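You operate a simulated robot arm through the tools that you are given. There is no shell and no other tool.

The job below is to be done with a simulated robot arm. You get a single attempt, and the scene is never put back.

Task
Put things in order on the door end of the steel table. At the end: the blue can (marked "PAINT") stands where the bronze wheel stood; the cup stone is on the white tub; the red spring plunger stands on top of the yellow steel block; the bronze wheel is on the orange box; whatever was shut is shut again. Leave all else as you found it, and nothing knocked over. Set down upright: cup stone.

The check looks at the end state, three seconds after you hand in, the way a careful person would. Anything else that was tipped, shoved, dropped, spilled or broken makes it a failure.

Robot
A 6-joint arm with a two-finger parallel gripper, fixed in place. Base frame: the origin is at the foot of the arm, x ahead of it, y to its left, z up; the work surface is at about z = 0.8. Readings come in m, rad, newtons and seconds.
With the tool pointing down near the work surface it reaches from about 0.26 to 0.68 m from the base axis. Its first joint turns from -1.152 to 1.152 rad. Payload 2.9 kg.
The TCP is the grasp point between the finger pads, 0.03 m short of the fingertips. In the tool frame z runs along the fingers and y along their closing line. Largest opening 0.11 m; finger width 0.02, thickness 0.01; the body of the gripper, 0.048 by 0.112 m, starts 0.055 m behind the TCP.
Orientation is told as [roll, pitch, yaw] about the base's x, y, z axes, in that order, counted from this pose: with the fingers straight down and closing along the base's y, the tool's x points along the base's -x, its y along +y and its z along -z.

Tools
- The arm moves only by the tool arm_command. Its argument "commands" is a list of rows, each a list of 3 entries, a list of its own where there are three numbers: the closure, from 0 (fully open) to 1 (shut), then the shift along the base's x, y, z in mm, then the turn, a rotation vector about the base's x, y, z in rad. In form: [[fingers, [dx, dy, dz], [wx, wy, wz]], ...]. A call has 1 to 20 rows; each row is the pose to reach, as a shift and turn from the pose commanded when the call began. Rows are played at 5 a second. More than 0.05 m and 0.15 rad between two rows, or a gripper value outside its range, and nothing of the call is played. Where a pose cannot be reached the arm comes as near as it can. A force on the tool above 40 N (or 10 N above the force at the start of the call, whichever is more), or a blocked arm, ends the call early, and 0.2 s more pass. The fingers move at their own pace (about 0.108 m/s each) and stop on an object; they squeeze with about 32 N. The grip force told is the motor's: it shows also when the fingers shut on nothing. Time passes only in rows, and 0.2 s behind the last, so rows that repeat a pose let the fingers close. It gives the time, the measured TCP pose, the force on the tool (base axes), the opening and the grip force at its end, in the units of the frame above (readings bear some noise), with the torque about the TCP (base axes, N m) and any sound that the robot's microphone picked up, and new pictures: "views" is both (left out), scene, wrist or none.
- Cameras (640 x 400 px; columns grow to the right, rows downward): "scene" is fixed at [0.0831, 0.4341, 1.4025]; the picture's right is [-0.73, -0.68, 0.00], its down [-0.27, 0.29, -0.92] and it looks along [0.62, -0.67, -0.40] (base axes); focal length 367 px, centre (320, 200). "wrist" rides on the gripper at [0.072, 0.017, -0.103] in the tool frame; the picture's right is [-0.23, 0.97, 0.00], its down [-0.76, -0.18, -0.62] and it looks along [-0.61, -0.14, 0.78] (tool axes); focal length 222 px, centre (320, 200). There is no depth. A picture from a camera that has moved, and an enlarged one, comes with that camera's place and axes in the base frame and with its lens.
- zoom(camera, box): a new picture of the part [left, top, right, bottom] of that camera's present view, enlarged. No time passes.
- finish_job(): hands the job in; it is judged then, once.

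Nothing tells you positions but the pictures and the camera data. Unless the task says otherwise, let go and move clear before handing in.

The tools are called after "Emit:" as a command line: name --argument value ..., lists and objects as JSON in quotes. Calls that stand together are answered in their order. arm_command: Moves the arm, as the interface text tells. Its arguments: {"type":"object","properties":{"commands":{"type":"array"},"views":{"type":"string","enum":["both","scene","wrist","none"]}},"required":["commands"]} The other tools are called the same way: zoom (camera, box) takes an enlarged picture of a part of a camera's view; finish_job () hands the job in.

At the start:

```text
time_s: 0.0
tcp_pos: [0.4537, -0.0662, 1.1831]
ee_rot: [0.0, 0.0, 0.0]
contact_force: [-0.5, 0.8, -0.7]
wrist_torque: [0.02, -0.03, 0.01]
opening: 0.11
finger_force: 0.1
```

scene: 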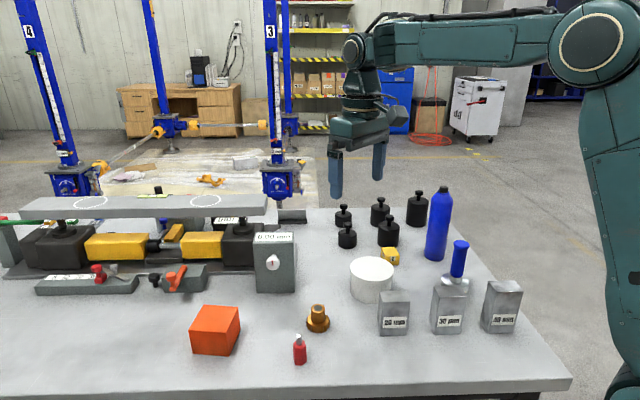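
wrist: 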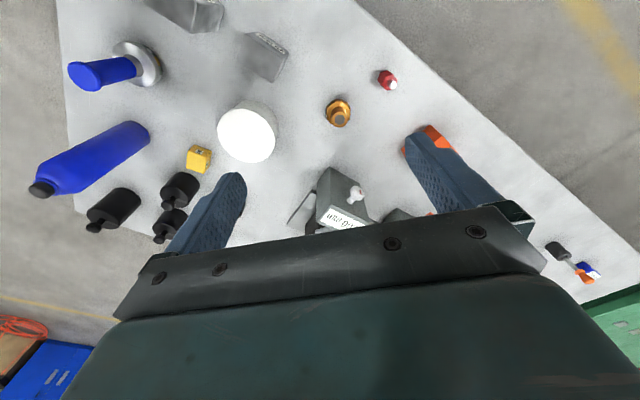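

I see a steel table with an orange box, a small red item, a bronze wheel, a white tub, a yellow block, black weights, a blue bottle/can and three steel blocks/cups, one with a blue item on it. I'll zoom in to identify each thing before moving.

Emit:
zoom --camera "scene" --box '[320, 170, 560, 350]'

Emit:
zoom --camera "scene" --box '[170, 230, 410, 380]'

Emit:
zoom --camera "scene" --box '[0, 170, 320, 370]'

Emit:
zoom --camera "wrist" --box '[50, 0, 350, 240]'

Emit:
zoom --camera "wrist" --box '[280, 40, 520, 250]'

```text
2.22 times, centred on (440, 260) of scene
camera zoom: at [0.0831, 0.4341, 1.4025], right [-0.73, -0.68, 0.0], down [-0.27, 0.29, -0.92], along [0.62, -0.67, -0.4], focal length 816 px, centre (53, 67)
```

zoom: 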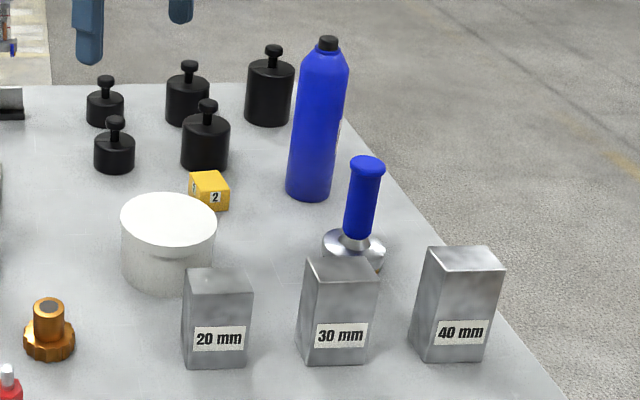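

```text
2.67 times, centred on (290, 305) of scene
camera zoom: at [0.0831, 0.4341, 1.4025], right [-0.73, -0.68, 0.0], down [-0.27, 0.29, -0.92], along [0.62, -0.67, -0.4], focal length 980 px, centre (400, -80)
```

zoom: 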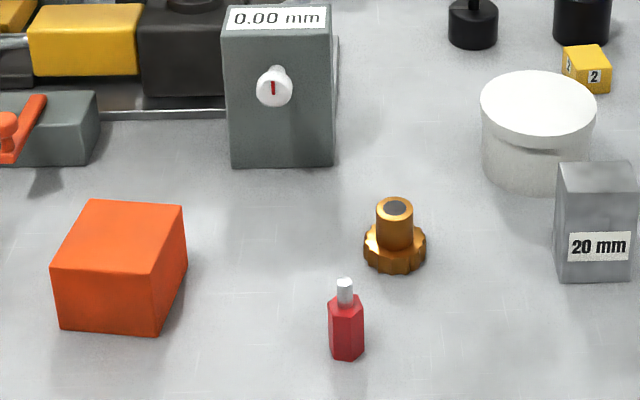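

```text
2.00 times, centred on (160, 270) of scene
camera zoom: at [0.0831, 0.4341, 1.4025], right [-0.73, -0.68, 0.0], down [-0.27, 0.29, -0.92], along [0.62, -0.67, -0.4], focal length 735 px, centre (640, 60)
```

zoom: 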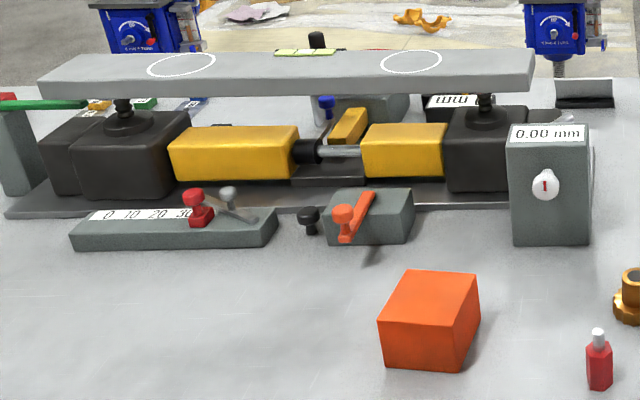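

```text
1.67 times, centred on (200, 120) of wrist
camera zoom: at [0.3805, -0.05, 1.2864], right [0.23, 0.97, 0.0], down [0.76, -0.18, 0.62], along [0.61, -0.14, -0.78], focal length 370 px, centre (520, 333)
```

zoom: 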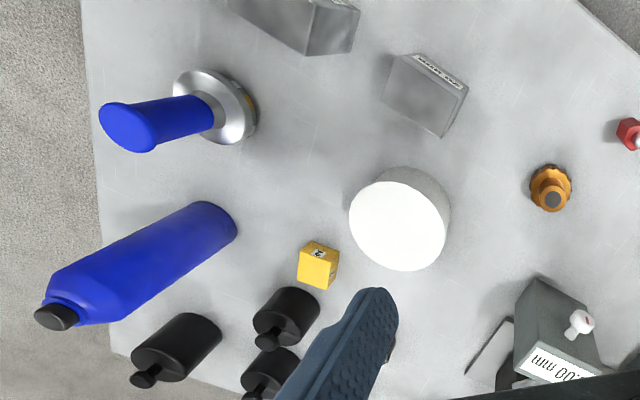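

```text
1.90 times, centred on (400, 145) of wrist
camera zoom: at [0.3805, -0.05, 1.2864], right [0.23, 0.97, 0.0], down [0.76, -0.18, 0.62], along [0.61, -0.14, -0.78], focal length 423 px, centre (168, 305)
```

zoom: 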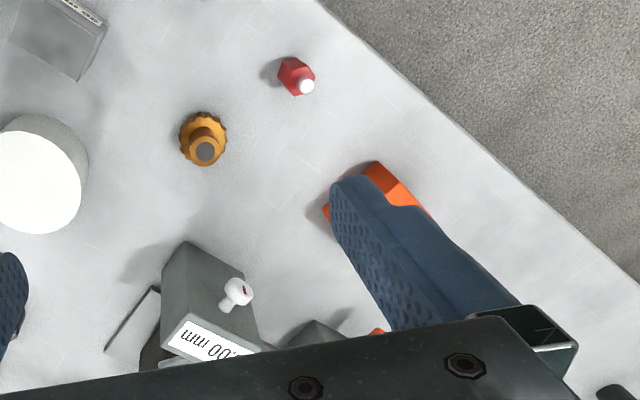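

I take the bronze wheel to be near (0.53, -0.04), the red plunger near (0.49, 0.05), the yellow cube near (0.56, -0.39) and the tub near (0.515, -0.22). The tall blue can is near (0.475, -0.50) and a blue-handled thing near (0.37, -0.40). Before touching anything I'll move the wrist camera high up for a closer look at that side.

Emit:
arm_command --commands '[[0, [-14, -19, 0], [0, 0, -0.125]], [0, [-28, -38, 0], [0, 0, -0.25]], [0, [-42, -57, 0], [0, 0, -0.375]], [0, [-56, -76, 0], [0, 0, -0.5]], [0, [-70, -95, 0], [0, 0, -0.625]], [0, [-84, -114, 0], [0, 0, -0.75]], [0, [-98, -133, 0], [0, 0, -0.875]], [0, [-112, -152, 0], [0, 0, -1.0]], [0, [-112, -152, 0], [0, 0, -1.0]]]' --views "both"

```text
time_s: 2.0
tcp_pos: [0.3408, -0.2195, 1.1837]
ee_rot: [0.0, 0.001, -1.002]
contact_force: [0.1, -0.4, 0.4]
wrist_torque: [0.0, 0.01, -0.03]
opening: 0.1099
finger_force: 0.1
camera wrist: at [0.3148, -0.1496, 1.2876], right [0.94, 0.33, 0.0], down [0.26, -0.74, 0.62], along [0.21, -0.59, -0.78], focal length 222 px, centre (320, 200)
```

scene: 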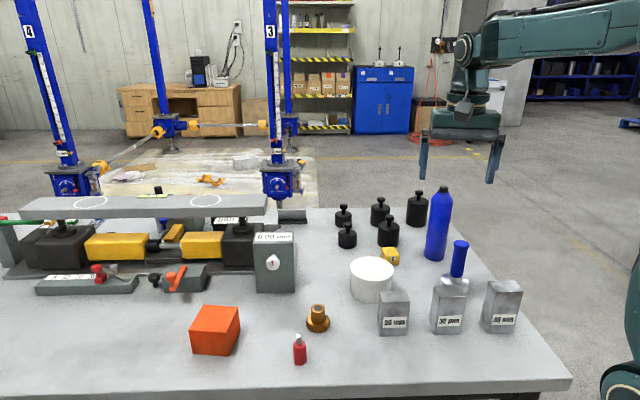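
wrist: 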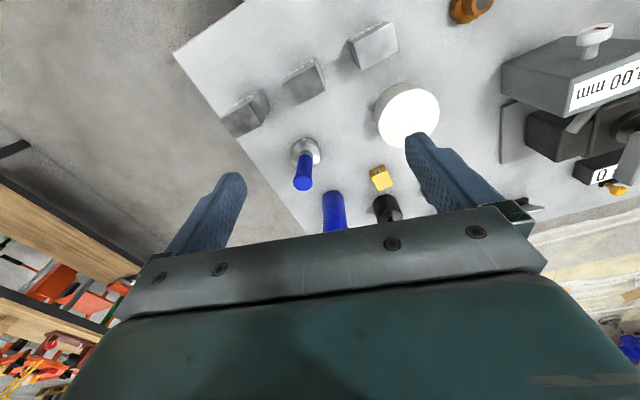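

Emit:
zoom --camera "wrist" --box '[220, 60, 460, 240]'

Emit:
zoom --camera "scene" --box '[410, 170, 530, 345]'

Emit:
zoom --camera "scene" --box '[320, 180, 450, 310]'

Emit:
zoom --camera "scene" --box '[270, 290, 350, 375]'

```text
2.22 times, centred on (340, 150) of wrist
camera zoom: at [0.3148, -0.1496, 1.2876], right [0.94, 0.33, 0.0], down [0.26, -0.74, 0.62], along [0.21, -0.59, -0.78], focal length 494 px, centre (276, 311)
```

zoom: 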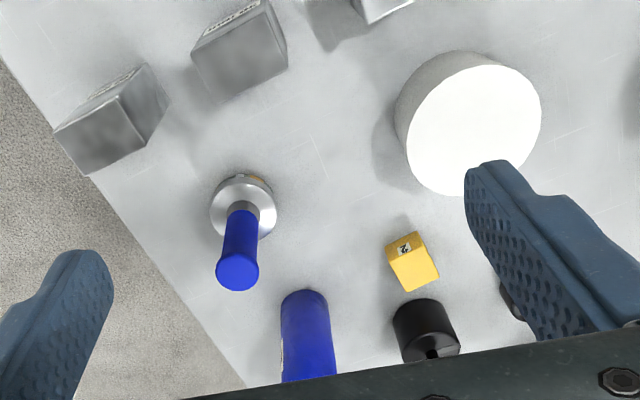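

```text
2.29 times, centred on (470, 258) of scene
camera zoom: at [0.0831, 0.4341, 1.4025], right [-0.73, -0.68, 0.0], down [-0.27, 0.29, -0.92], along [0.62, -0.67, -0.4], focal length 840 px, centre (-23, 69)
```

zoom: 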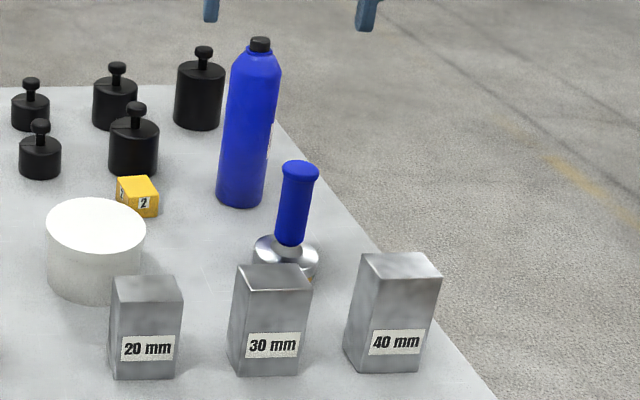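

```text
3.08 times, centred on (385, 245) of scene
camera zoom: at [0.0831, 0.4341, 1.4025], right [-0.73, -0.68, 0.0], down [-0.27, 0.29, -0.92], along [0.62, -0.67, -0.4], focal length 1130 px, centre (120, 62)
```

zoom: 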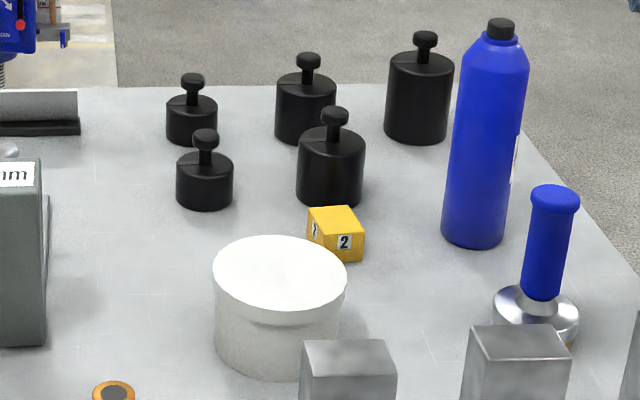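

```text
4.71 times, centred on (310, 332) of scene
camera zoom: at [0.0831, 0.4341, 1.4025], right [-0.73, -0.68, 0.0], down [-0.27, 0.29, -0.92], along [0.62, -0.67, -0.4], focal length 1729 px, centre (367, -424)
```

zoom: 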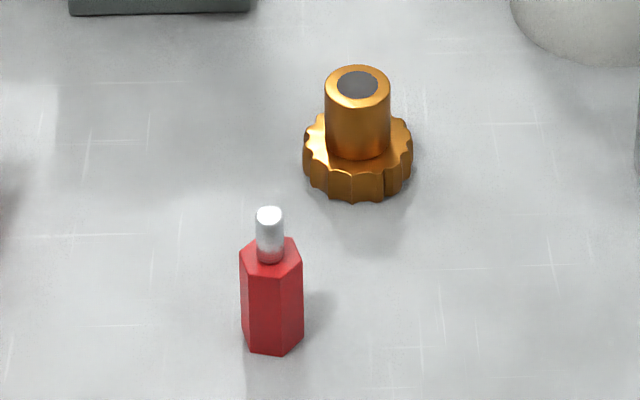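

The blue-handled steel cup looks like the cup stone, with an amber-coloured stone under its rim, and the tall blue can has a white label on its far side. I'll lower the camera to look at both more closely.

Emit:
arm_command --commands '[[0, [8, -4, -37], [0, 0, 0]], [0, [16, -8, -74], [0, 0, 0]], [0, [24, -12, -110], [0, 0, 0]], [0, [32, -16, -147], [0, 0, 0]], [0, [40, -20, -184], [0, 0, 0]], [0, [40, -20, -184], [0, 0, 0]]]' --views "wrist"

```text
time_s: 3.4
tcp_pos: [0.3826, -0.2391, 0.9985]
ee_rot: [0.0, -0.001, -1.001]
contact_force: [-0.2, -0.2, -0.3]
wrist_torque: [0.0, 0.02, 0.0]
opening: 0.11
finger_force: 0.2
camera wrist: at [0.3566, -0.1683, 1.1012], right [0.94, 0.34, 0.0], down [0.26, -0.74, 0.62], along [0.21, -0.59, -0.78], focal length 222 px, centre (320, 200)
```

wrist: 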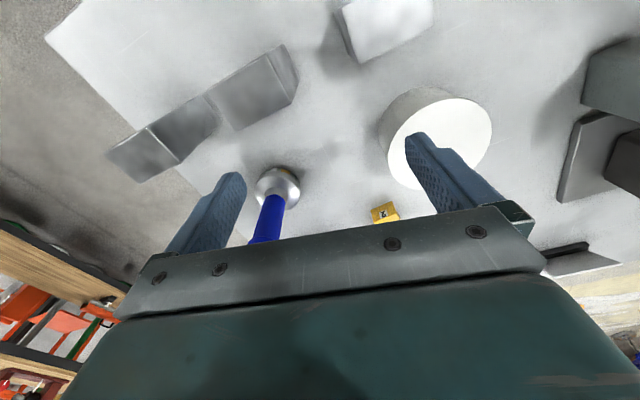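

Emit:
zoom --camera "wrist" --box '[230, 140, 330, 240]'

Emit:
zoom --camera "wrist" --box '[350, 70, 510, 240]'

```text
4.00 times, centred on (280, 190) of wrist
camera zoom: at [0.3566, -0.1683, 1.1012], right [0.94, 0.34, 0.0], down [0.26, -0.74, 0.62], along [0.21, -0.59, -0.78], focal length 888 px, centre (480, 240)
```

zoom: 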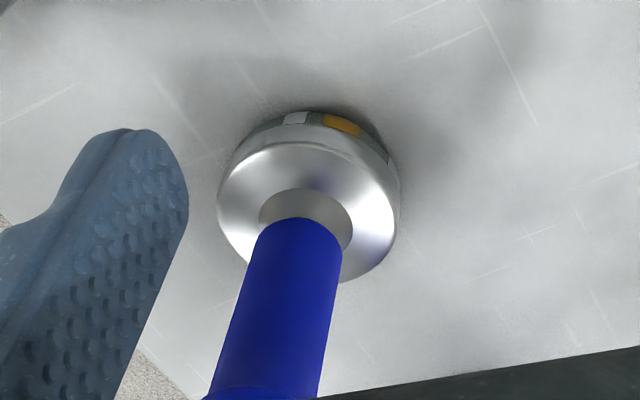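

```text
2.35 times, centred on (430, 155) of wrist
camera zoom: at [0.3566, -0.1683, 1.1012], right [0.94, 0.34, 0.0], down [0.26, -0.74, 0.62], along [0.21, -0.59, -0.78], focal length 523 px, centre (61, 306)
```

zoom: 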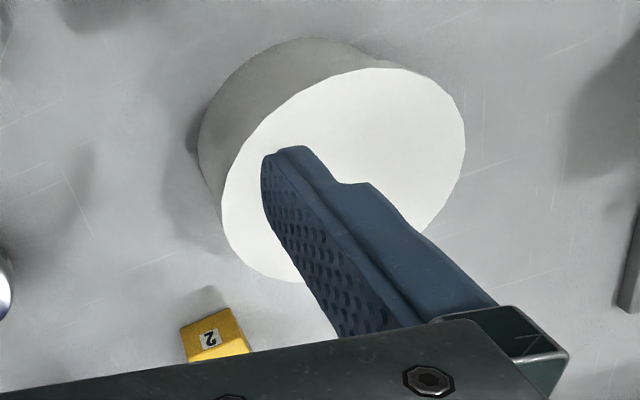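

The amber-and-white rim belongs to a stone held in a steel cup with a blue handle, so this is the cup stone, and the tub looks lidded with nothing open. Next I'll go above the bronze wheel near (0.53, -0.043) to refine its position.

Emit:
arm_command --commands '[[0, [18, 24, 5], [0, 0, 0.125]], [0, [37, 49, 5], [0, 0, 0.25]], [0, [55, 73, 5], [0, 0, 0.375]], [0, [74, 98, 5], [0, 0, 0.5]], [0, [92, 122, 5], [0, 0, 0.625]], [0, [111, 147, 0], [0, 0, 0.75]], [0, [130, 171, -10], [0, 0, 0.875]], [0, [148, 195, -20], [0, 0, 1.0]], [0, [148, 195, -20], [0, 0, 1.0]]]' --views "both"

```text
time_s: 5.4
tcp_pos: [0.5294, -0.044, 0.9793]
ee_rot: [0.001, 0.0, 0.002]
contact_force: [-0.5, 0.1, -0.5]
wrist_torque: [0.01, 0.04, -0.01]
opening: 0.1101
finger_force: 0.1
camera wrist: at [0.4573, -0.0275, 1.0819], right [0.23, 0.97, 0.0], down [0.76, -0.18, 0.62], along [0.61, -0.14, -0.78], focal length 222 px, centre (320, 200)
```

scene: 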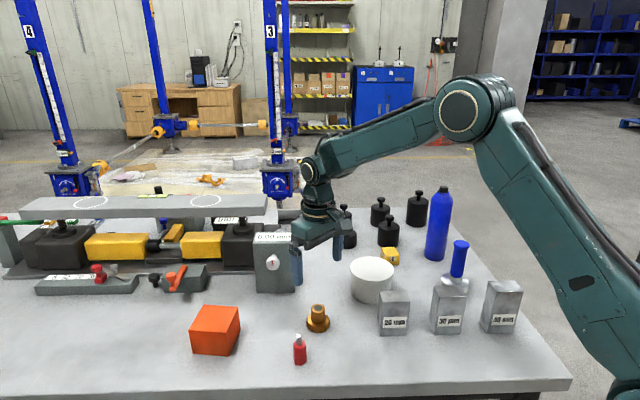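
wrist: 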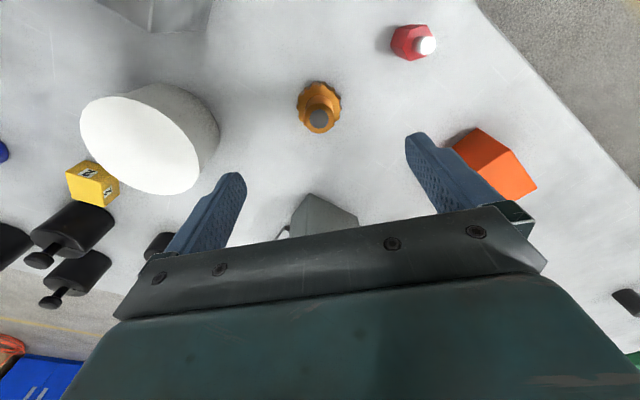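

Emit:
zoom --camera "wrist" --box '[270, 60, 370, 160]'

Emit:
zoom --camera "wrist" --box '[360, 0, 460, 100]'

Emit:
zoom --camera "wrist" --box '[400, 100, 560, 220]'

Emit:
zoom --camera "wrist" --box '[40, 70, 240, 230]'

```text
4.00 times, centred on (320, 110) of wrist
camera zoom: at [0.4573, -0.0275, 1.0819], right [0.23, 0.97, 0.0], down [0.76, -0.18, 0.62], along [0.61, -0.14, -0.78], focal length 888 px, centre (320, 560)
```

zoom: 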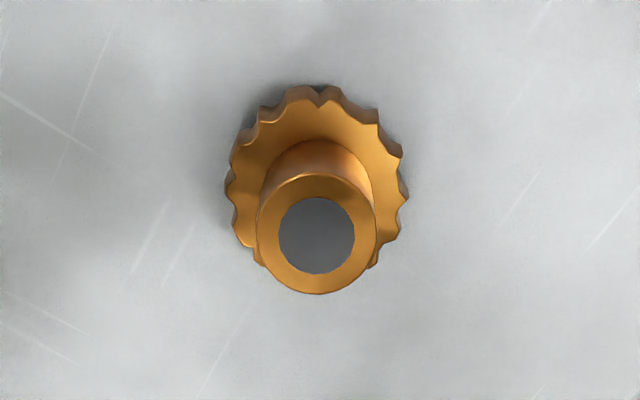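

```text
4.00 times, centred on (410, 50) of wrist
camera zoom: at [0.4573, -0.0275, 1.0819], right [0.23, 0.97, 0.0], down [0.76, -0.18, 0.62], along [0.61, -0.14, -0.78], focal length 888 px, centre (-40, 800)
```

zoom: 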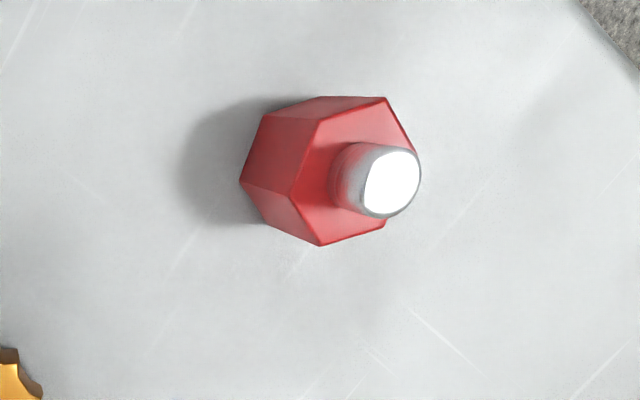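

```text
3.33 times, centred on (480, 160) of wrist
camera zoom: at [0.4573, -0.0275, 1.0819], right [0.23, 0.97, 0.0], down [0.76, -0.18, 0.62], along [0.61, -0.14, -0.78], focal length 740 px, centre (-213, 333)
```

zoom: 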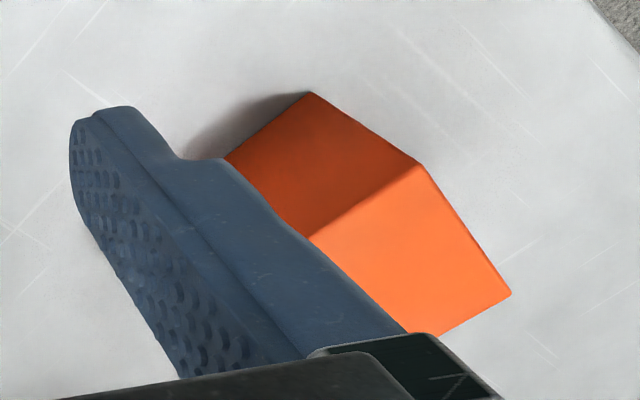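

```text
2.50 times, centred on (140, 150) of wrist
camera zoom: at [0.4573, -0.0275, 1.0819], right [0.23, 0.97, 0.0], down [0.76, -0.18, 0.62], along [0.61, -0.14, -0.78], focal length 555 px, centre (770, 325)
```

zoom: 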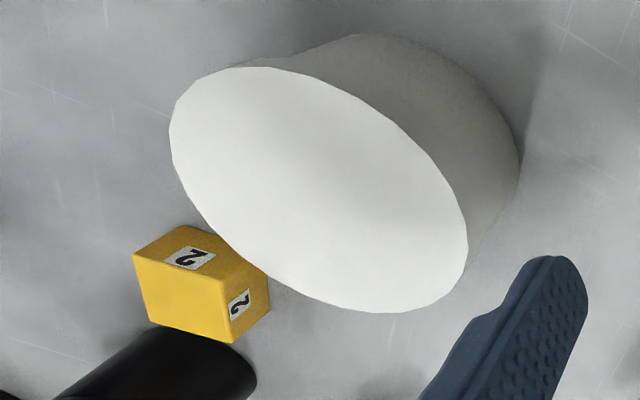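

The wheel's hub is at about (0.532, -0.0455), 30 mm across and about 54 mm tall, with a lower rim about 53 mm wide. I'll lower the open fingers around the hub, keeping the tips above the rim.

Emit:
arm_command --commands '[[0, [2, -2, -40], [0, 0, 0]], [0, [2, -2, -80], [0, 0, 0]], [0, [2, -2, -110], [0, 0, 0]], [0, [2, -2, -127], [0, 0, 0]], [0, [2, -2, -127], [0, 0, 0]]]' --views "both"

```text
time_s: 6.6
tcp_pos: [0.5317, -0.0467, 0.8522]
ee_rot: [0.0, -0.001, 0.0]
contact_force: [0.2, -0.6, -0.5]
wrist_torque: [-0.03, 0.0, 0.01]
opening: 0.11
finger_force: 0.0
camera wrist: at [0.4577, -0.0298, 0.9552], right [0.23, 0.97, 0.0], down [0.76, -0.18, 0.62], along [0.61, -0.14, -0.78], focal length 222 px, centre (320, 200)
```

scene: 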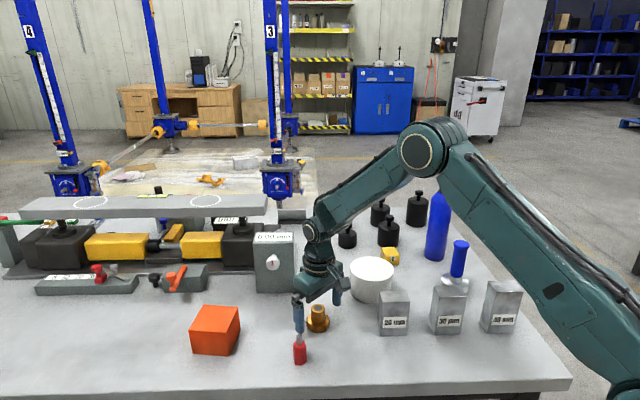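
wrist: 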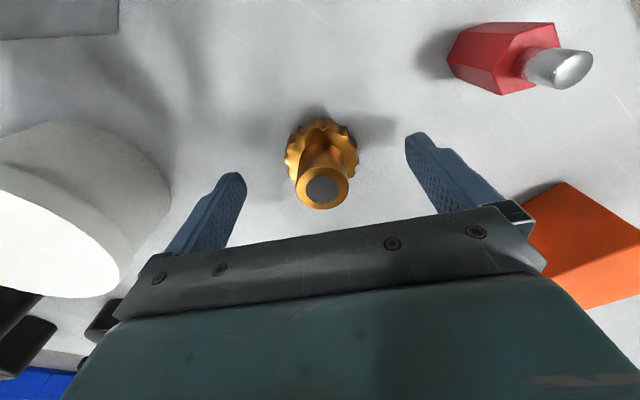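

The hub sits centred between the fingers. I'll zoom on the orange box from here to fix its position, and close on the hub.

Emit:
zoom --camera "wrist" --box '[500, 160, 640, 320]'

Emit:
arm_command --commands '[[1, [0, 0, 0], [0, 0, 0]], [1, [0, 0, 0], [0, 0, 0]], [1, [0, 0, 0], [0, 0, 0]], [1, [0, 0, 0], [0, 0, 0]]]' --views "wrist"

```text
2.50 times, centred on (570, 240) of wrist
camera zoom: at [0.4577, -0.0298, 0.9552], right [0.23, 0.97, 0.0], down [0.76, -0.18, 0.62], along [0.61, -0.14, -0.78], focal length 555 px, centre (-305, 100)
```

zoom: 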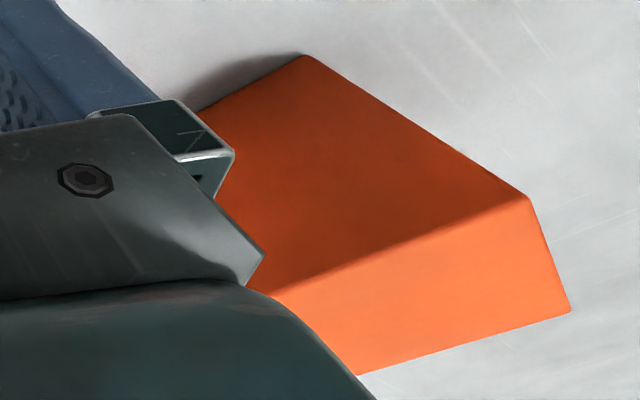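

```text
time_s: 7.6
tcp_pos: [0.5307, -0.0468, 0.8526]
ee_rot: [0.002, 0.001, 0.0]
contact_force: [0.6, 0.9, 0.3]
wrist_torque: [-0.03, 0.02, 0.03]
opening: 0.031
finger_force: 32.8
camera wrist: at [0.4577, -0.0297, 0.9554], right [0.23, 0.97, 0.0], down [0.76, -0.18, 0.62], along [0.61, -0.14, -0.78], focal length 222 px, centre (320, 200)
```

wrist: 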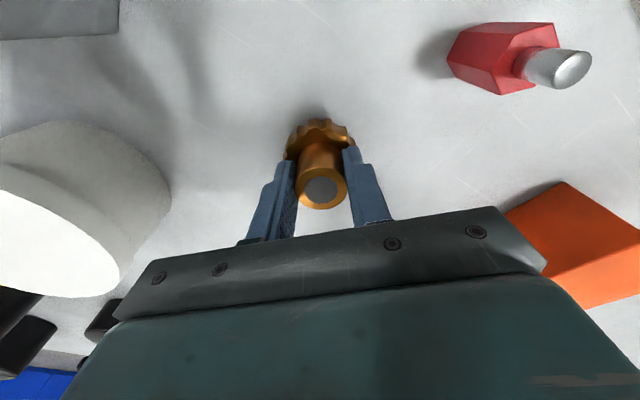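

The wheel is gripped at 31 mm. The orange box top is at z ≈ 0.863, centred near (0.663, 0.138). I'll lift the wheel straight up, carry it over the box, and check before lowering.

Emit:
arm_command --commands '[[1, [0, 0, 15], [0, 0, 0]], [1, [0, 0, 50], [0, 0, 0]], [1, [0, 0, 90], [0, 0, 0]], [1, [10, 15, 110], [0, 0, 0]], [1, [35, 51, 110], [0, 0, 0]], [1, [60, 87, 110], [0, 0, 0]], [1, [85, 123, 110], [0, 0, 0]], [1, [108, 157, 110], [0, 0, 0]], [1, [120, 175, 110], [0, 0, 0]], [1, [126, 183, 110], [0, 0, 0]], [1, [126, 183, 110], [0, 0, 0]]]' --views "both"

```text
time_s: 10.0
tcp_pos: [0.6572, 0.1381, 0.963]
ee_rot: [0.0, 0.0, 0.001]
contact_force: [-0.3, -0.5, 0.8]
wrist_torque: [0.02, 0.0, -0.02]
opening: 0.0
finger_force: 32.5
camera wrist: at [0.5843, 0.1544, 1.0652], right [0.23, 0.97, 0.0], down [0.76, -0.18, 0.62], along [0.61, -0.14, -0.78], focal length 222 px, centre (320, 200)
```

scene: 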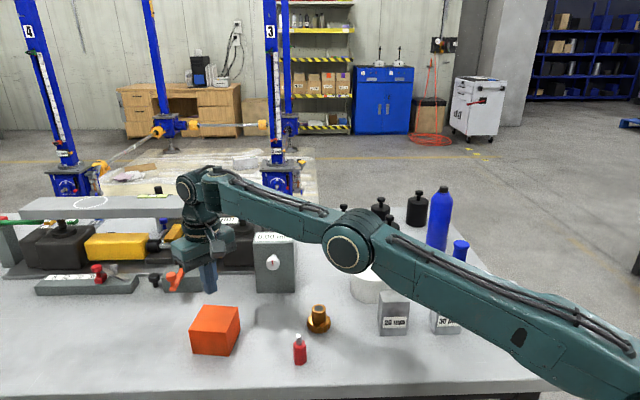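
wrist: 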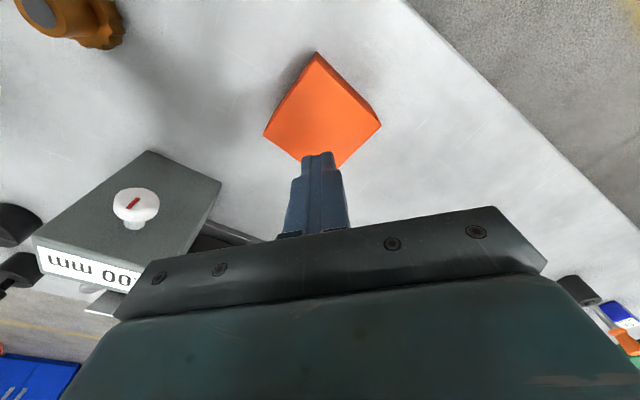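

The fingers are fully shut and empty: the wheel slipped out and still seems to stand near its old place. I'll zoom in to check its state before deciding.

Emit:
zoom --camera "scene" --box '[270, 290, 350, 375]'

Emit:
zoom --camera "wrist" --box '[0, 0, 140, 80]'

Emit:
zoom --camera "wrist" --box '[240, 30, 400, 190]'

```text
4.71 times, centred on (310, 332) of scene
camera zoom: at [0.0831, 0.4341, 1.4025], right [-0.73, -0.68, 0.0], down [-0.27, 0.29, -0.92], along [0.62, -0.67, -0.4], focal length 1729 px, centre (367, -424)
```

zoom: 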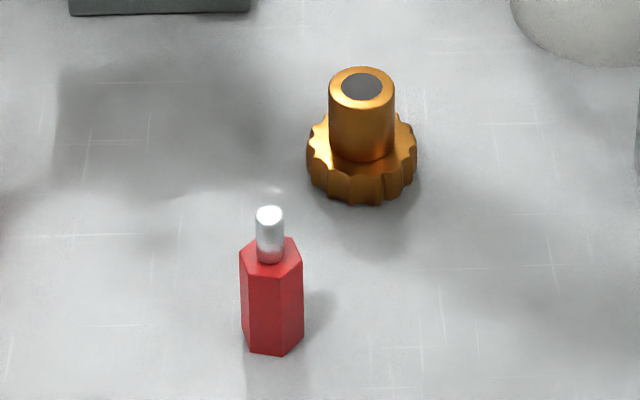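

```text
4.57 times, centred on (70, 40) of wrist
camera zoom: at [0.5843, 0.1544, 1.0652], right [0.23, 0.97, 0.0], down [0.76, -0.18, 0.62], along [0.61, -0.14, -0.78], focal length 1015 px, centre (1463, 931)
```

zoom: 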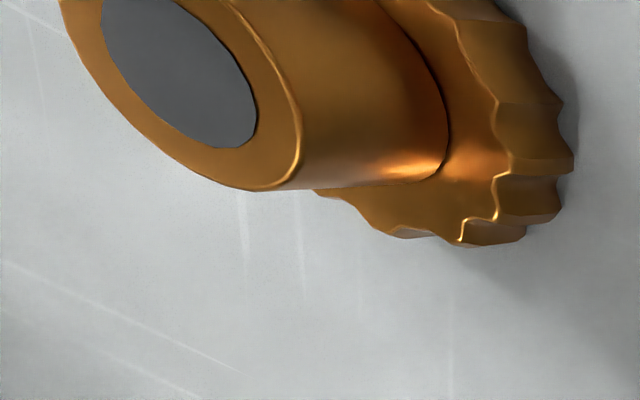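

```text
2.50 times, centred on (320, 110) of wrist
camera zoom: at [0.5843, 0.1544, 1.0652], right [0.23, 0.97, 0.0], down [0.76, -0.18, 0.62], along [0.61, -0.14, -0.78], focal length 555 px, centre (320, 425)
```

zoom: 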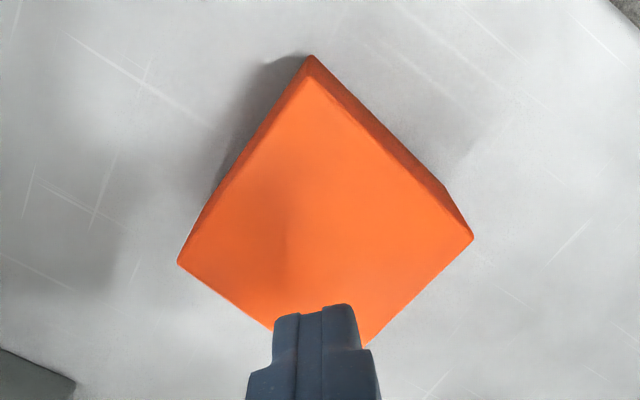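

The wheel is still upright, about 2 mm from where it stood, so it just slid out of the fingers. I'll go back above it and regrip lower on the hub, then lift very slowly and watch the force.

Emit:
arm_command --commands '[[1, [-20, -29, 5], [0, 0, 0]], [0.5, [-45, -65, 5], [0, 0, 0]], [0, [-70, -101, 5], [0, 0, 0]], [0, [-95, -138, 5], [0, 0, 0]], [0, [-115, -167, 0], [0, 0, 0]], [0, [-127, -185, 0], [0, 0, 0]], [0, [-127, -185, 0], [0, 0, 0]]]' --views "wrist"

```text
time_s: 11.6
tcp_pos: [0.5321, -0.047, 0.9615]
ee_rot: [0.001, -0.001, 0.0]
contact_force: [0.3, -0.4, 0.8]
wrist_torque: [0.0, 0.03, 0.01]
opening: 0.1099
finger_force: 0.1
camera wrist: at [0.4585, -0.0305, 1.0648], right [0.23, 0.97, 0.0], down [0.76, -0.18, 0.62], along [0.61, -0.14, -0.78], focal length 222 px, centre (320, 200)
```

wrist: 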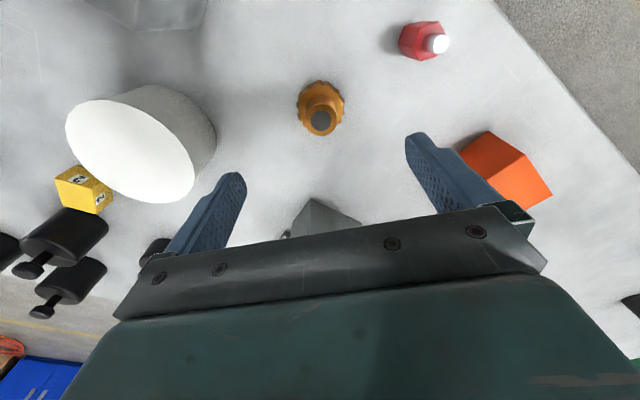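

Emit:
zoom --camera "wrist" --box '[280, 70, 360, 150]'

Emit:
arm_command --commands '[[0, [-1, 0, -40], [0, 0, 0]], [0, [-1, 0, -80], [0, 0, 0]], [0, [-1, 0, -105], [0, 0, 0]], [0, [-1, 0, -115], [0, 0, 0]], [0, [-1, 0, -115], [0, 0, 0]]]' --views "both"

```text
5.00 times, centred on (320, 110) of wrist
camera zoom: at [0.4585, -0.0305, 1.0648], right [0.23, 0.97, 0.0], down [0.76, -0.18, 0.62], along [0.61, -0.14, -0.78], focal length 1111 px, centre (320, 650)
```

zoom: 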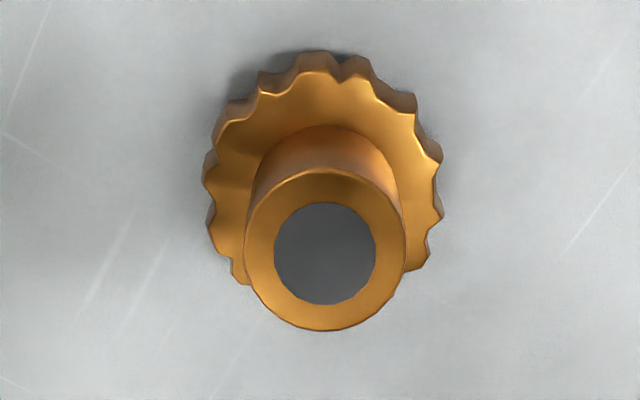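

```text
time_s: 12.8
tcp_pos: [0.5296, -0.0492, 0.8474]
ee_rot: [0.001, 0.0, 0.0]
contact_force: [-0.1, 0.8, -0.2]
wrist_torque: [0.01, -0.03, 0.02]
opening: 0.1101
finger_force: 0.0
camera wrist: at [0.4568, -0.0316, 0.9498], right [0.23, 0.97, 0.0], down [0.76, -0.18, 0.62], along [0.61, -0.14, -0.78], focal length 222 px, centre (320, 200)
```

scene: 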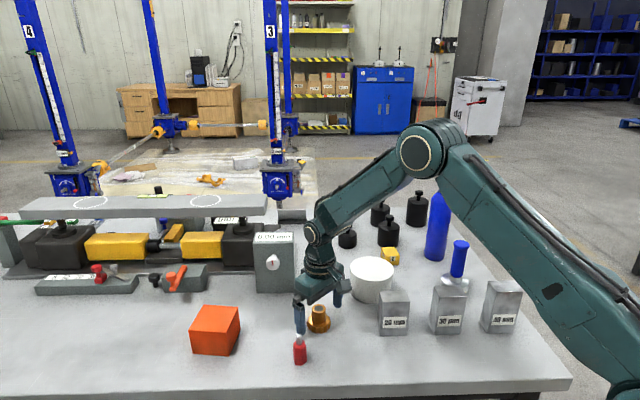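
wrist: 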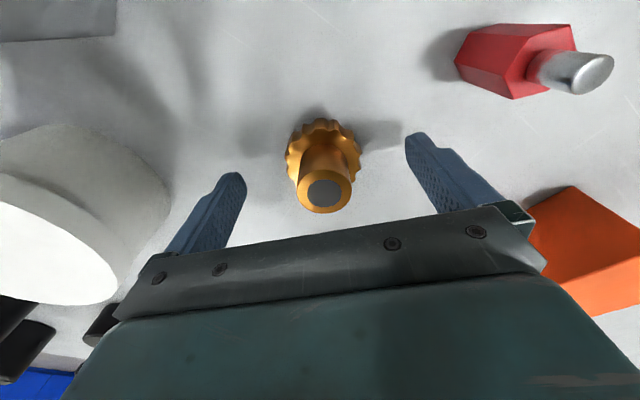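

The fingers straddle the hub a little lower now. I'll close, raise by a few millimetres only, and read the force.

Emit:
arm_command --commands '[[1, [0, 0, 0], [0, 0, 0]], [1, [0, 0, 0], [0, 0, 0]], [1, [0, 0, 0], [0, 0, 0]], [1, [0, 0, 0], [0, 0, 0]], [1, [0, 0, 0], [0, 0, 0]]]' --views "none"

Emit:
arm_command --commands '[[1, [0, 0, 1], [0, 0, 0]], [1, [0, 0, 2], [0, 0, 0]], [1, [0, 0, 3], [0, 0, 0]], [1, [0, 0, 4], [0, 0, 0]], [1, [0, 0, 4], [0, 0, 0]]]' --views "both"

```text
time_s: 14.0
tcp_pos: [0.5303, -0.0484, 0.8473]
ee_rot: [-0.001, 0.0, 0.0]
contact_force: [0.6, 0.8, 0.1]
wrist_torque: [0.06, -0.01, 0.03]
opening: 0.053
finger_force: 32.0
```

```text
time_s: 15.2
tcp_pos: [0.53, -0.0481, 0.8521]
ee_rot: [0.0, 0.001, 0.0]
contact_force: [0.2, -0.5, -2.8]
wrist_torque: [-0.02, 0.02, 0.01]
opening: 0.0531
finger_force: 31.8
camera wrist: at [0.4567, -0.0308, 0.9549], right [0.23, 0.97, 0.0], down [0.76, -0.18, 0.62], along [0.61, -0.14, -0.78], focal length 222 px, centre (320, 200)
```

scene: 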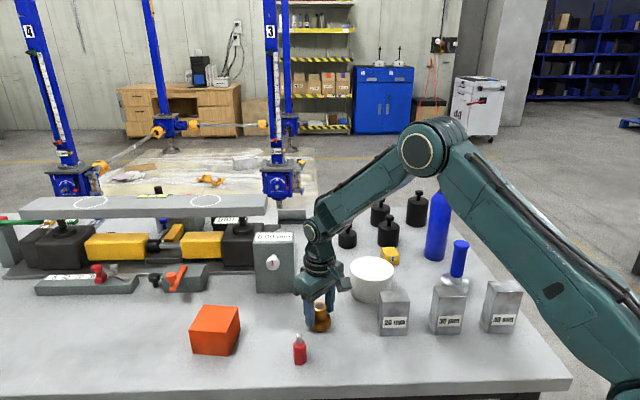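
wrist: 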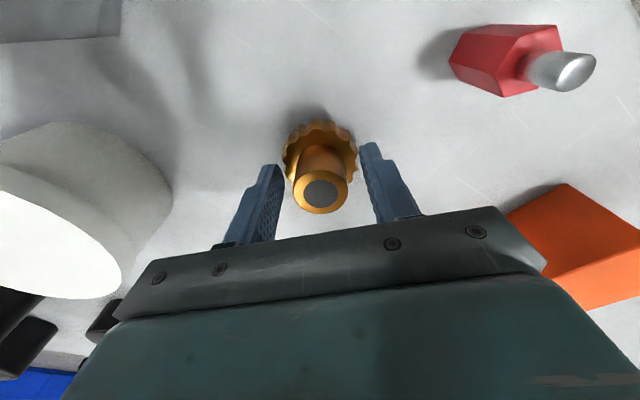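

This time the fingers closed on the wheel's rim at 53 mm, but only the very tips hold it; the weight reads about 3 N. I'll set it back down, open, and grip the rim lower with a full bite.

Emit:
arm_command --commands '[[1, [0, 0, -2], [0, 0, 0]], [1, [0, 0, -4], [0, 0, 0]], [1, [0, 0, -4], [0, 0, 0]], [0.3, [0, 0, -4], [0, 0, 0]], [0.1, [0, 0, -4], [0, 0, 0]], [0.1, [0, 0, -10], [0, 0, 0]], [0.1, [0, 0, -17], [0, 0, 0]], [0.1, [0, 0, -17], [0, 0, 0]]]' --views "wrist"

Emit:
arm_command --commands '[[1, [0, 0, 0], [0, 0, 0]], [1, [0, 0, 0], [0, 0, 0]], [1, [0, 0, 0], [0, 0, 0]], [1, [0, 0, 0], [0, 0, 0]], [1, [0, 0, 0], [0, 0, 0]]]' --views "none"

Emit:
arm_command --commands '[[1, [0, 0, 2], [0, 0, 0]], [1, [0, 0, 4], [0, 0, 0]], [1, [0, 0, 7], [0, 0, 0]], [1, [0, 0, 10], [0, 0, 0]], [1, [0, 0, 10], [0, 0, 0]]]' --views "both"

```text
time_s: 17.0
tcp_pos: [0.5307, -0.0475, 0.8352]
ee_rot: [-0.001, 0.001, 0.001]
contact_force: [0.3, 0.1, -0.5]
wrist_torque: [-0.03, 0.01, -0.05]
opening: 0.0991
finger_force: 0.1
camera wrist: at [0.4568, -0.0302, 0.9376], right [0.23, 0.97, 0.0], down [0.76, -0.18, 0.62], along [0.61, -0.14, -0.78], focal length 222 px, centre (320, 200)
```

wrist: 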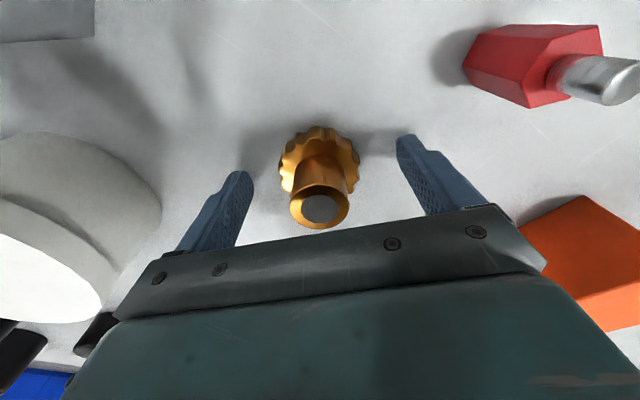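

```text
time_s: 18.2
tcp_pos: [0.5303, -0.0479, 0.8361]
ee_rot: [0.001, -0.001, -0.001]
contact_force: [0.6, -1.4, -0.4]
wrist_torque: [-0.11, -0.02, -0.02]
opening: 0.053
finger_force: 32.4
```

```text
time_s: 19.4
tcp_pos: [0.5311, -0.0484, 0.8448]
ee_rot: [0.0, 0.0, -0.001]
contact_force: [0.3, 0.5, -4.2]
wrist_torque: [0.0, -0.01, 0.0]
opening: 0.0526
finger_force: 32.2
camera wrist: at [0.4572, -0.0309, 0.9474], right [0.23, 0.97, 0.0], down [0.76, -0.18, 0.62], along [0.61, -0.14, -0.78], focal length 222 px, centre (320, 200)
```

scene: 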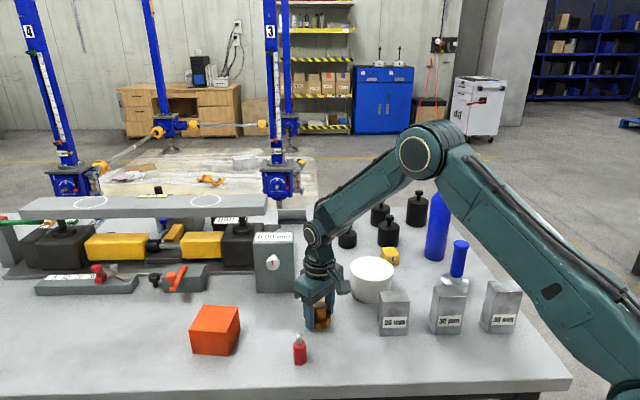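
wrist: 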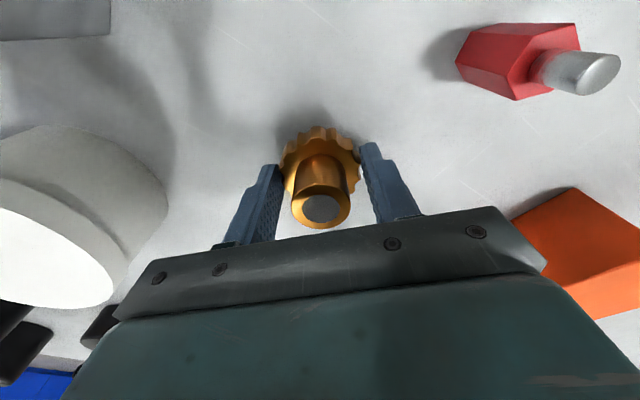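

The wheel now hangs steadily from its rim, with a weight of about 4 N and no slipping. I'll raise it gently and carry it over the orange box.

Emit:
arm_command --commands '[[1, [0, 0, 15], [0, 0, 0]], [1, [0, 0, 35], [0, 0, 0]], [1, [0, 0, 60], [0, 0, 0]], [1, [0, 0, 85], [0, 0, 0]], [1, [5, 7, 95], [0, 0, 0]], [1, [20, 28, 95], [0, 0, 0]], [1, [40, 57, 95], [0, 0, 0]], [1, [60, 85, 95], [0, 0, 0]], [1, [80, 114, 95], [0, 0, 0]], [1, [100, 142, 95], [0, 0, 0]], [1, [115, 164, 95], [0, 0, 0]], [1, [125, 178, 95], [0, 0, 0]], [1, [130, 185, 95], [0, 0, 0]], [1, [130, 185, 95], [0, 0, 0]]]' --views "both"

```text
time_s: 22.4
tcp_pos: [0.6597, 0.1374, 0.9406]
ee_rot: [0.0, -0.001, 0.001]
contact_force: [-0.6, -0.4, -3.3]
wrist_torque: [0.0, 0.01, -0.03]
opening: 0.0529
finger_force: 31.9
camera wrist: at [0.5861, 0.1547, 1.0426], right [0.23, 0.97, 0.0], down [0.76, -0.18, 0.62], along [0.61, -0.14, -0.78], focal length 222 px, centre (320, 200)
```

scene: 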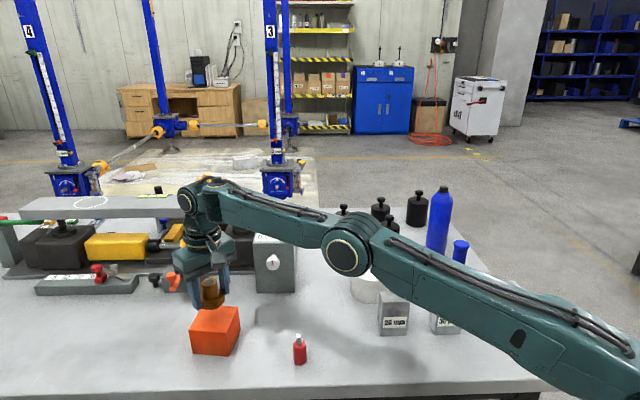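
wrist: 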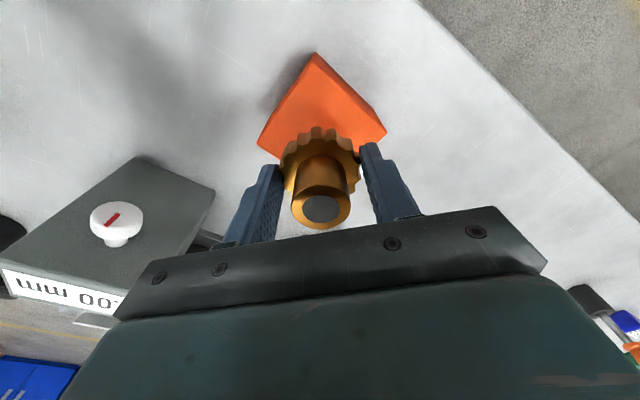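

The wheel is held over the middle of the box. I'll lower it gently, slowing near the top face.

Emit:
arm_command --commands '[[1, [2, 0, -12], [0, 0, 0]], [1, [2, 0, -24], [0, 0, 0]], [1, [2, 0, -32], [0, 0, 0]], [1, [2, 0, -37], [0, 0, 0]], [1, [2, 0, -37], [0, 0, 0]]]' --views "both"

```text
time_s: 23.6
tcp_pos: [0.6622, 0.1372, 0.9031]
ee_rot: [0.0, 0.001, 0.0]
contact_force: [-0.6, -0.2, -3.8]
wrist_torque: [-0.01, 0.04, -0.04]
opening: 0.053
finger_force: 32.0
camera wrist: at [0.5883, 0.1541, 1.005], right [0.23, 0.97, 0.0], down [0.76, -0.18, 0.62], along [0.61, -0.14, -0.78], focal length 222 px, centre (320, 200)
```

scene: 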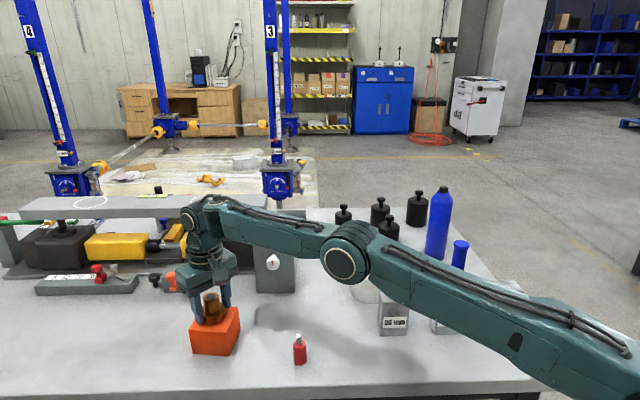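
wrist: 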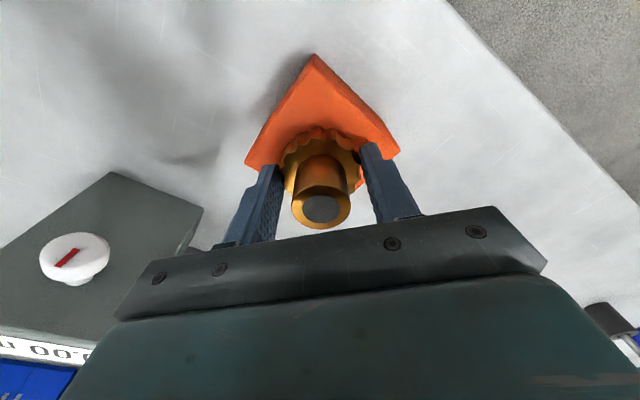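

Emit:
zoom --camera "scene" --box '[170, 270, 270, 370]'

Emit:
arm_command --commands '[[1, [0, 0, -1], [0, 0, 0]], [1, [0, 0, -2], [0, 0, 0]], [1, [0, 0, -3], [0, 0, 0]], [1, [0, 0, -3], [0, 0, 0]]]' --views "none"

```text
4.00 times, centred on (220, 320) of scene
camera zoom: at [0.0831, 0.4341, 1.4025], right [-0.73, -0.68, 0.0], down [-0.27, 0.29, -0.92], along [0.62, -0.67, -0.4], focal length 1470 px, centre (720, -280)
```

zoom: 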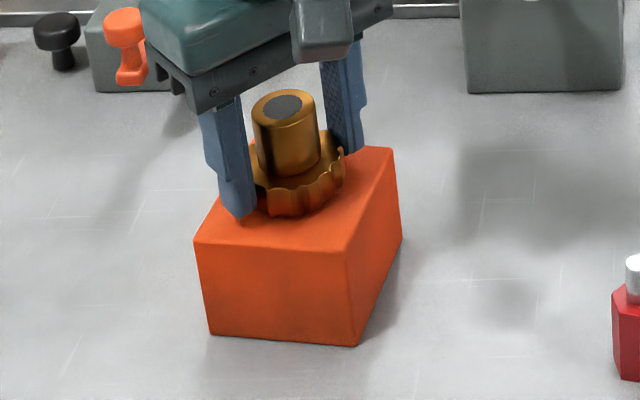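

```text
time_s: 24.6
tcp_pos: [0.6609, 0.1376, 0.8998]
ee_rot: [0.0, -0.001, -0.001]
contact_force: [-0.1, 0.4, -1.6]
wrist_torque: [0.01, 0.0, 0.01]
opening: 0.0529
finger_force: 32.4
```

The rim is just touching: the weight reading has dropped to about 1.6 N. I'll go one or two more millimetres until the box carries it.

Emit:
arm_command --commands '[[1, [0, 0, -0.5], [0, 0, 0]], [1, [0, 0, -1], [0, 0, 0]], [1, [0, 0, -1], [0, 0, 0]]]' --views "wrist"

```text
time_s: 25.4
tcp_pos: [0.6626, 0.1361, 0.8986]
ee_rot: [0.0, -0.004, -0.001]
contact_force: [0.5, 1.8, 8.8]
wrist_torque: [0.02, 0.24, -0.02]
opening: 0.0527
finger_force: 31.8
camera wrist: at [0.5883, 0.154, 1.0025], right [0.23, 0.97, 0.0], down [0.76, -0.18, 0.63], along [0.61, -0.14, -0.78], focal length 222 px, centre (320, 200)
```

wrist: 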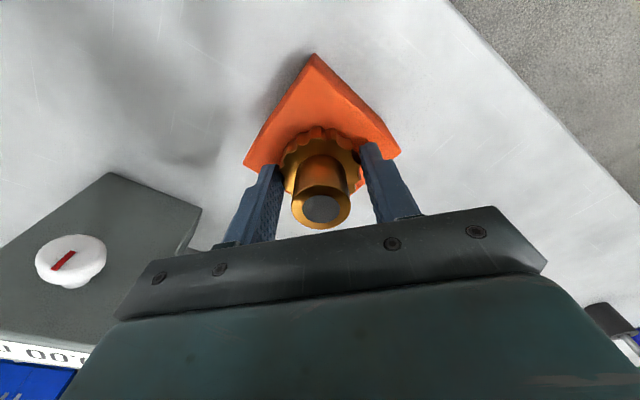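

The wheel is now pressed lightly on the box. I'll open the fingers and rise straight up.

Emit:
arm_command --commands '[[1, [0, 0, 0.5], [0, 0, 0]], [0.4, [0, 0, 0.5], [0, 0, 0]], [0.2, [0, 0, 0.5], [0, 0, 0]], [0.1, [0, 0, 0.5], [0, 0, 0]], [0.1, [0, 0, 20], [0, 0, 0]], [0.1, [0, 0, 60], [0, 0, 0]], [0, [0, 0, 100], [0, 0, 0]], [0, [0, 0, 120], [0, 0, 0]], [0, [0, 0, 120], [0, 0, 0]]]' --views "both"

```text
time_s: 27.4
tcp_pos: [0.648, 0.1337, 1.0192]
ee_rot: [0.0, 0.001, 0.0]
contact_force: [0.2, 0.4, 0.6]
wrist_torque: [0.02, 0.04, 0.01]
opening: 0.1101
finger_force: 0.0
out of reach, approached as far as the arm can: row 7, 8, 9
camera wrist: at [0.5752, 0.15, 1.1216], right [0.23, 0.97, 0.0], down [0.76, -0.18, 0.62], along [0.61, -0.14, -0.78], focal length 222 px, centre (320, 200)
```

scene: 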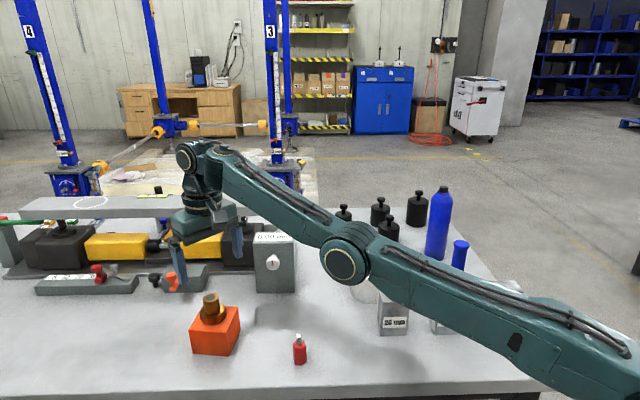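
wrist: 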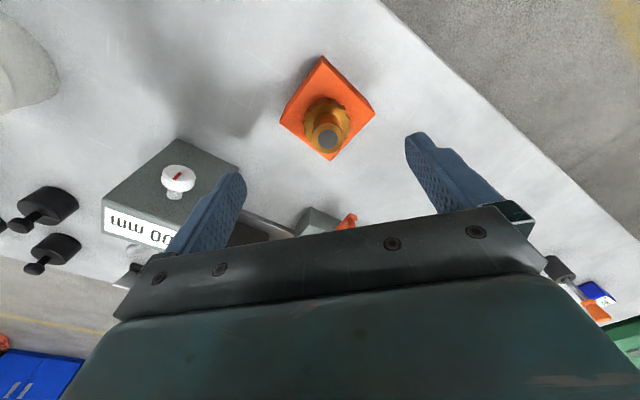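

The wheel stands on the orange box and the fingers are clear; the arm ran into its reach limit while rising, which is harmless. I'll check the wheel closely, then look at the plunger.

Emit:
zoom --camera "scene" --box '[170, 270, 270, 370]'

Emit:
zoom --camera "wrist" --box '[270, 40, 390, 170]'

```text
4.00 times, centred on (220, 320) of scene
camera zoom: at [0.0831, 0.4341, 1.4025], right [-0.73, -0.68, 0.0], down [-0.27, 0.29, -0.92], along [0.62, -0.67, -0.4], focal length 1470 px, centre (720, -280)
```

zoom: 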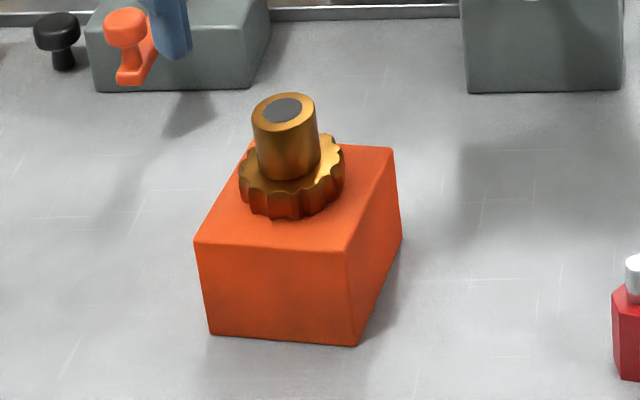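

```text
3.08 times, centred on (330, 105) of wrist
camera zoom: at [0.5752, 0.15, 1.1216], right [0.23, 0.97, 0.0], down [0.76, -0.18, 0.62], along [0.61, -0.14, -0.78], focal length 684 px, centre (289, 492)
```

zoom: 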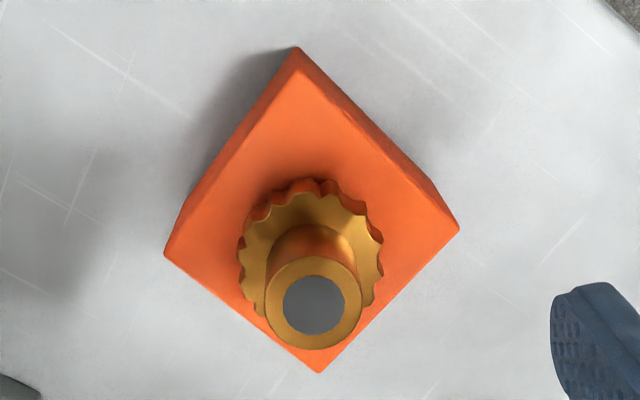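

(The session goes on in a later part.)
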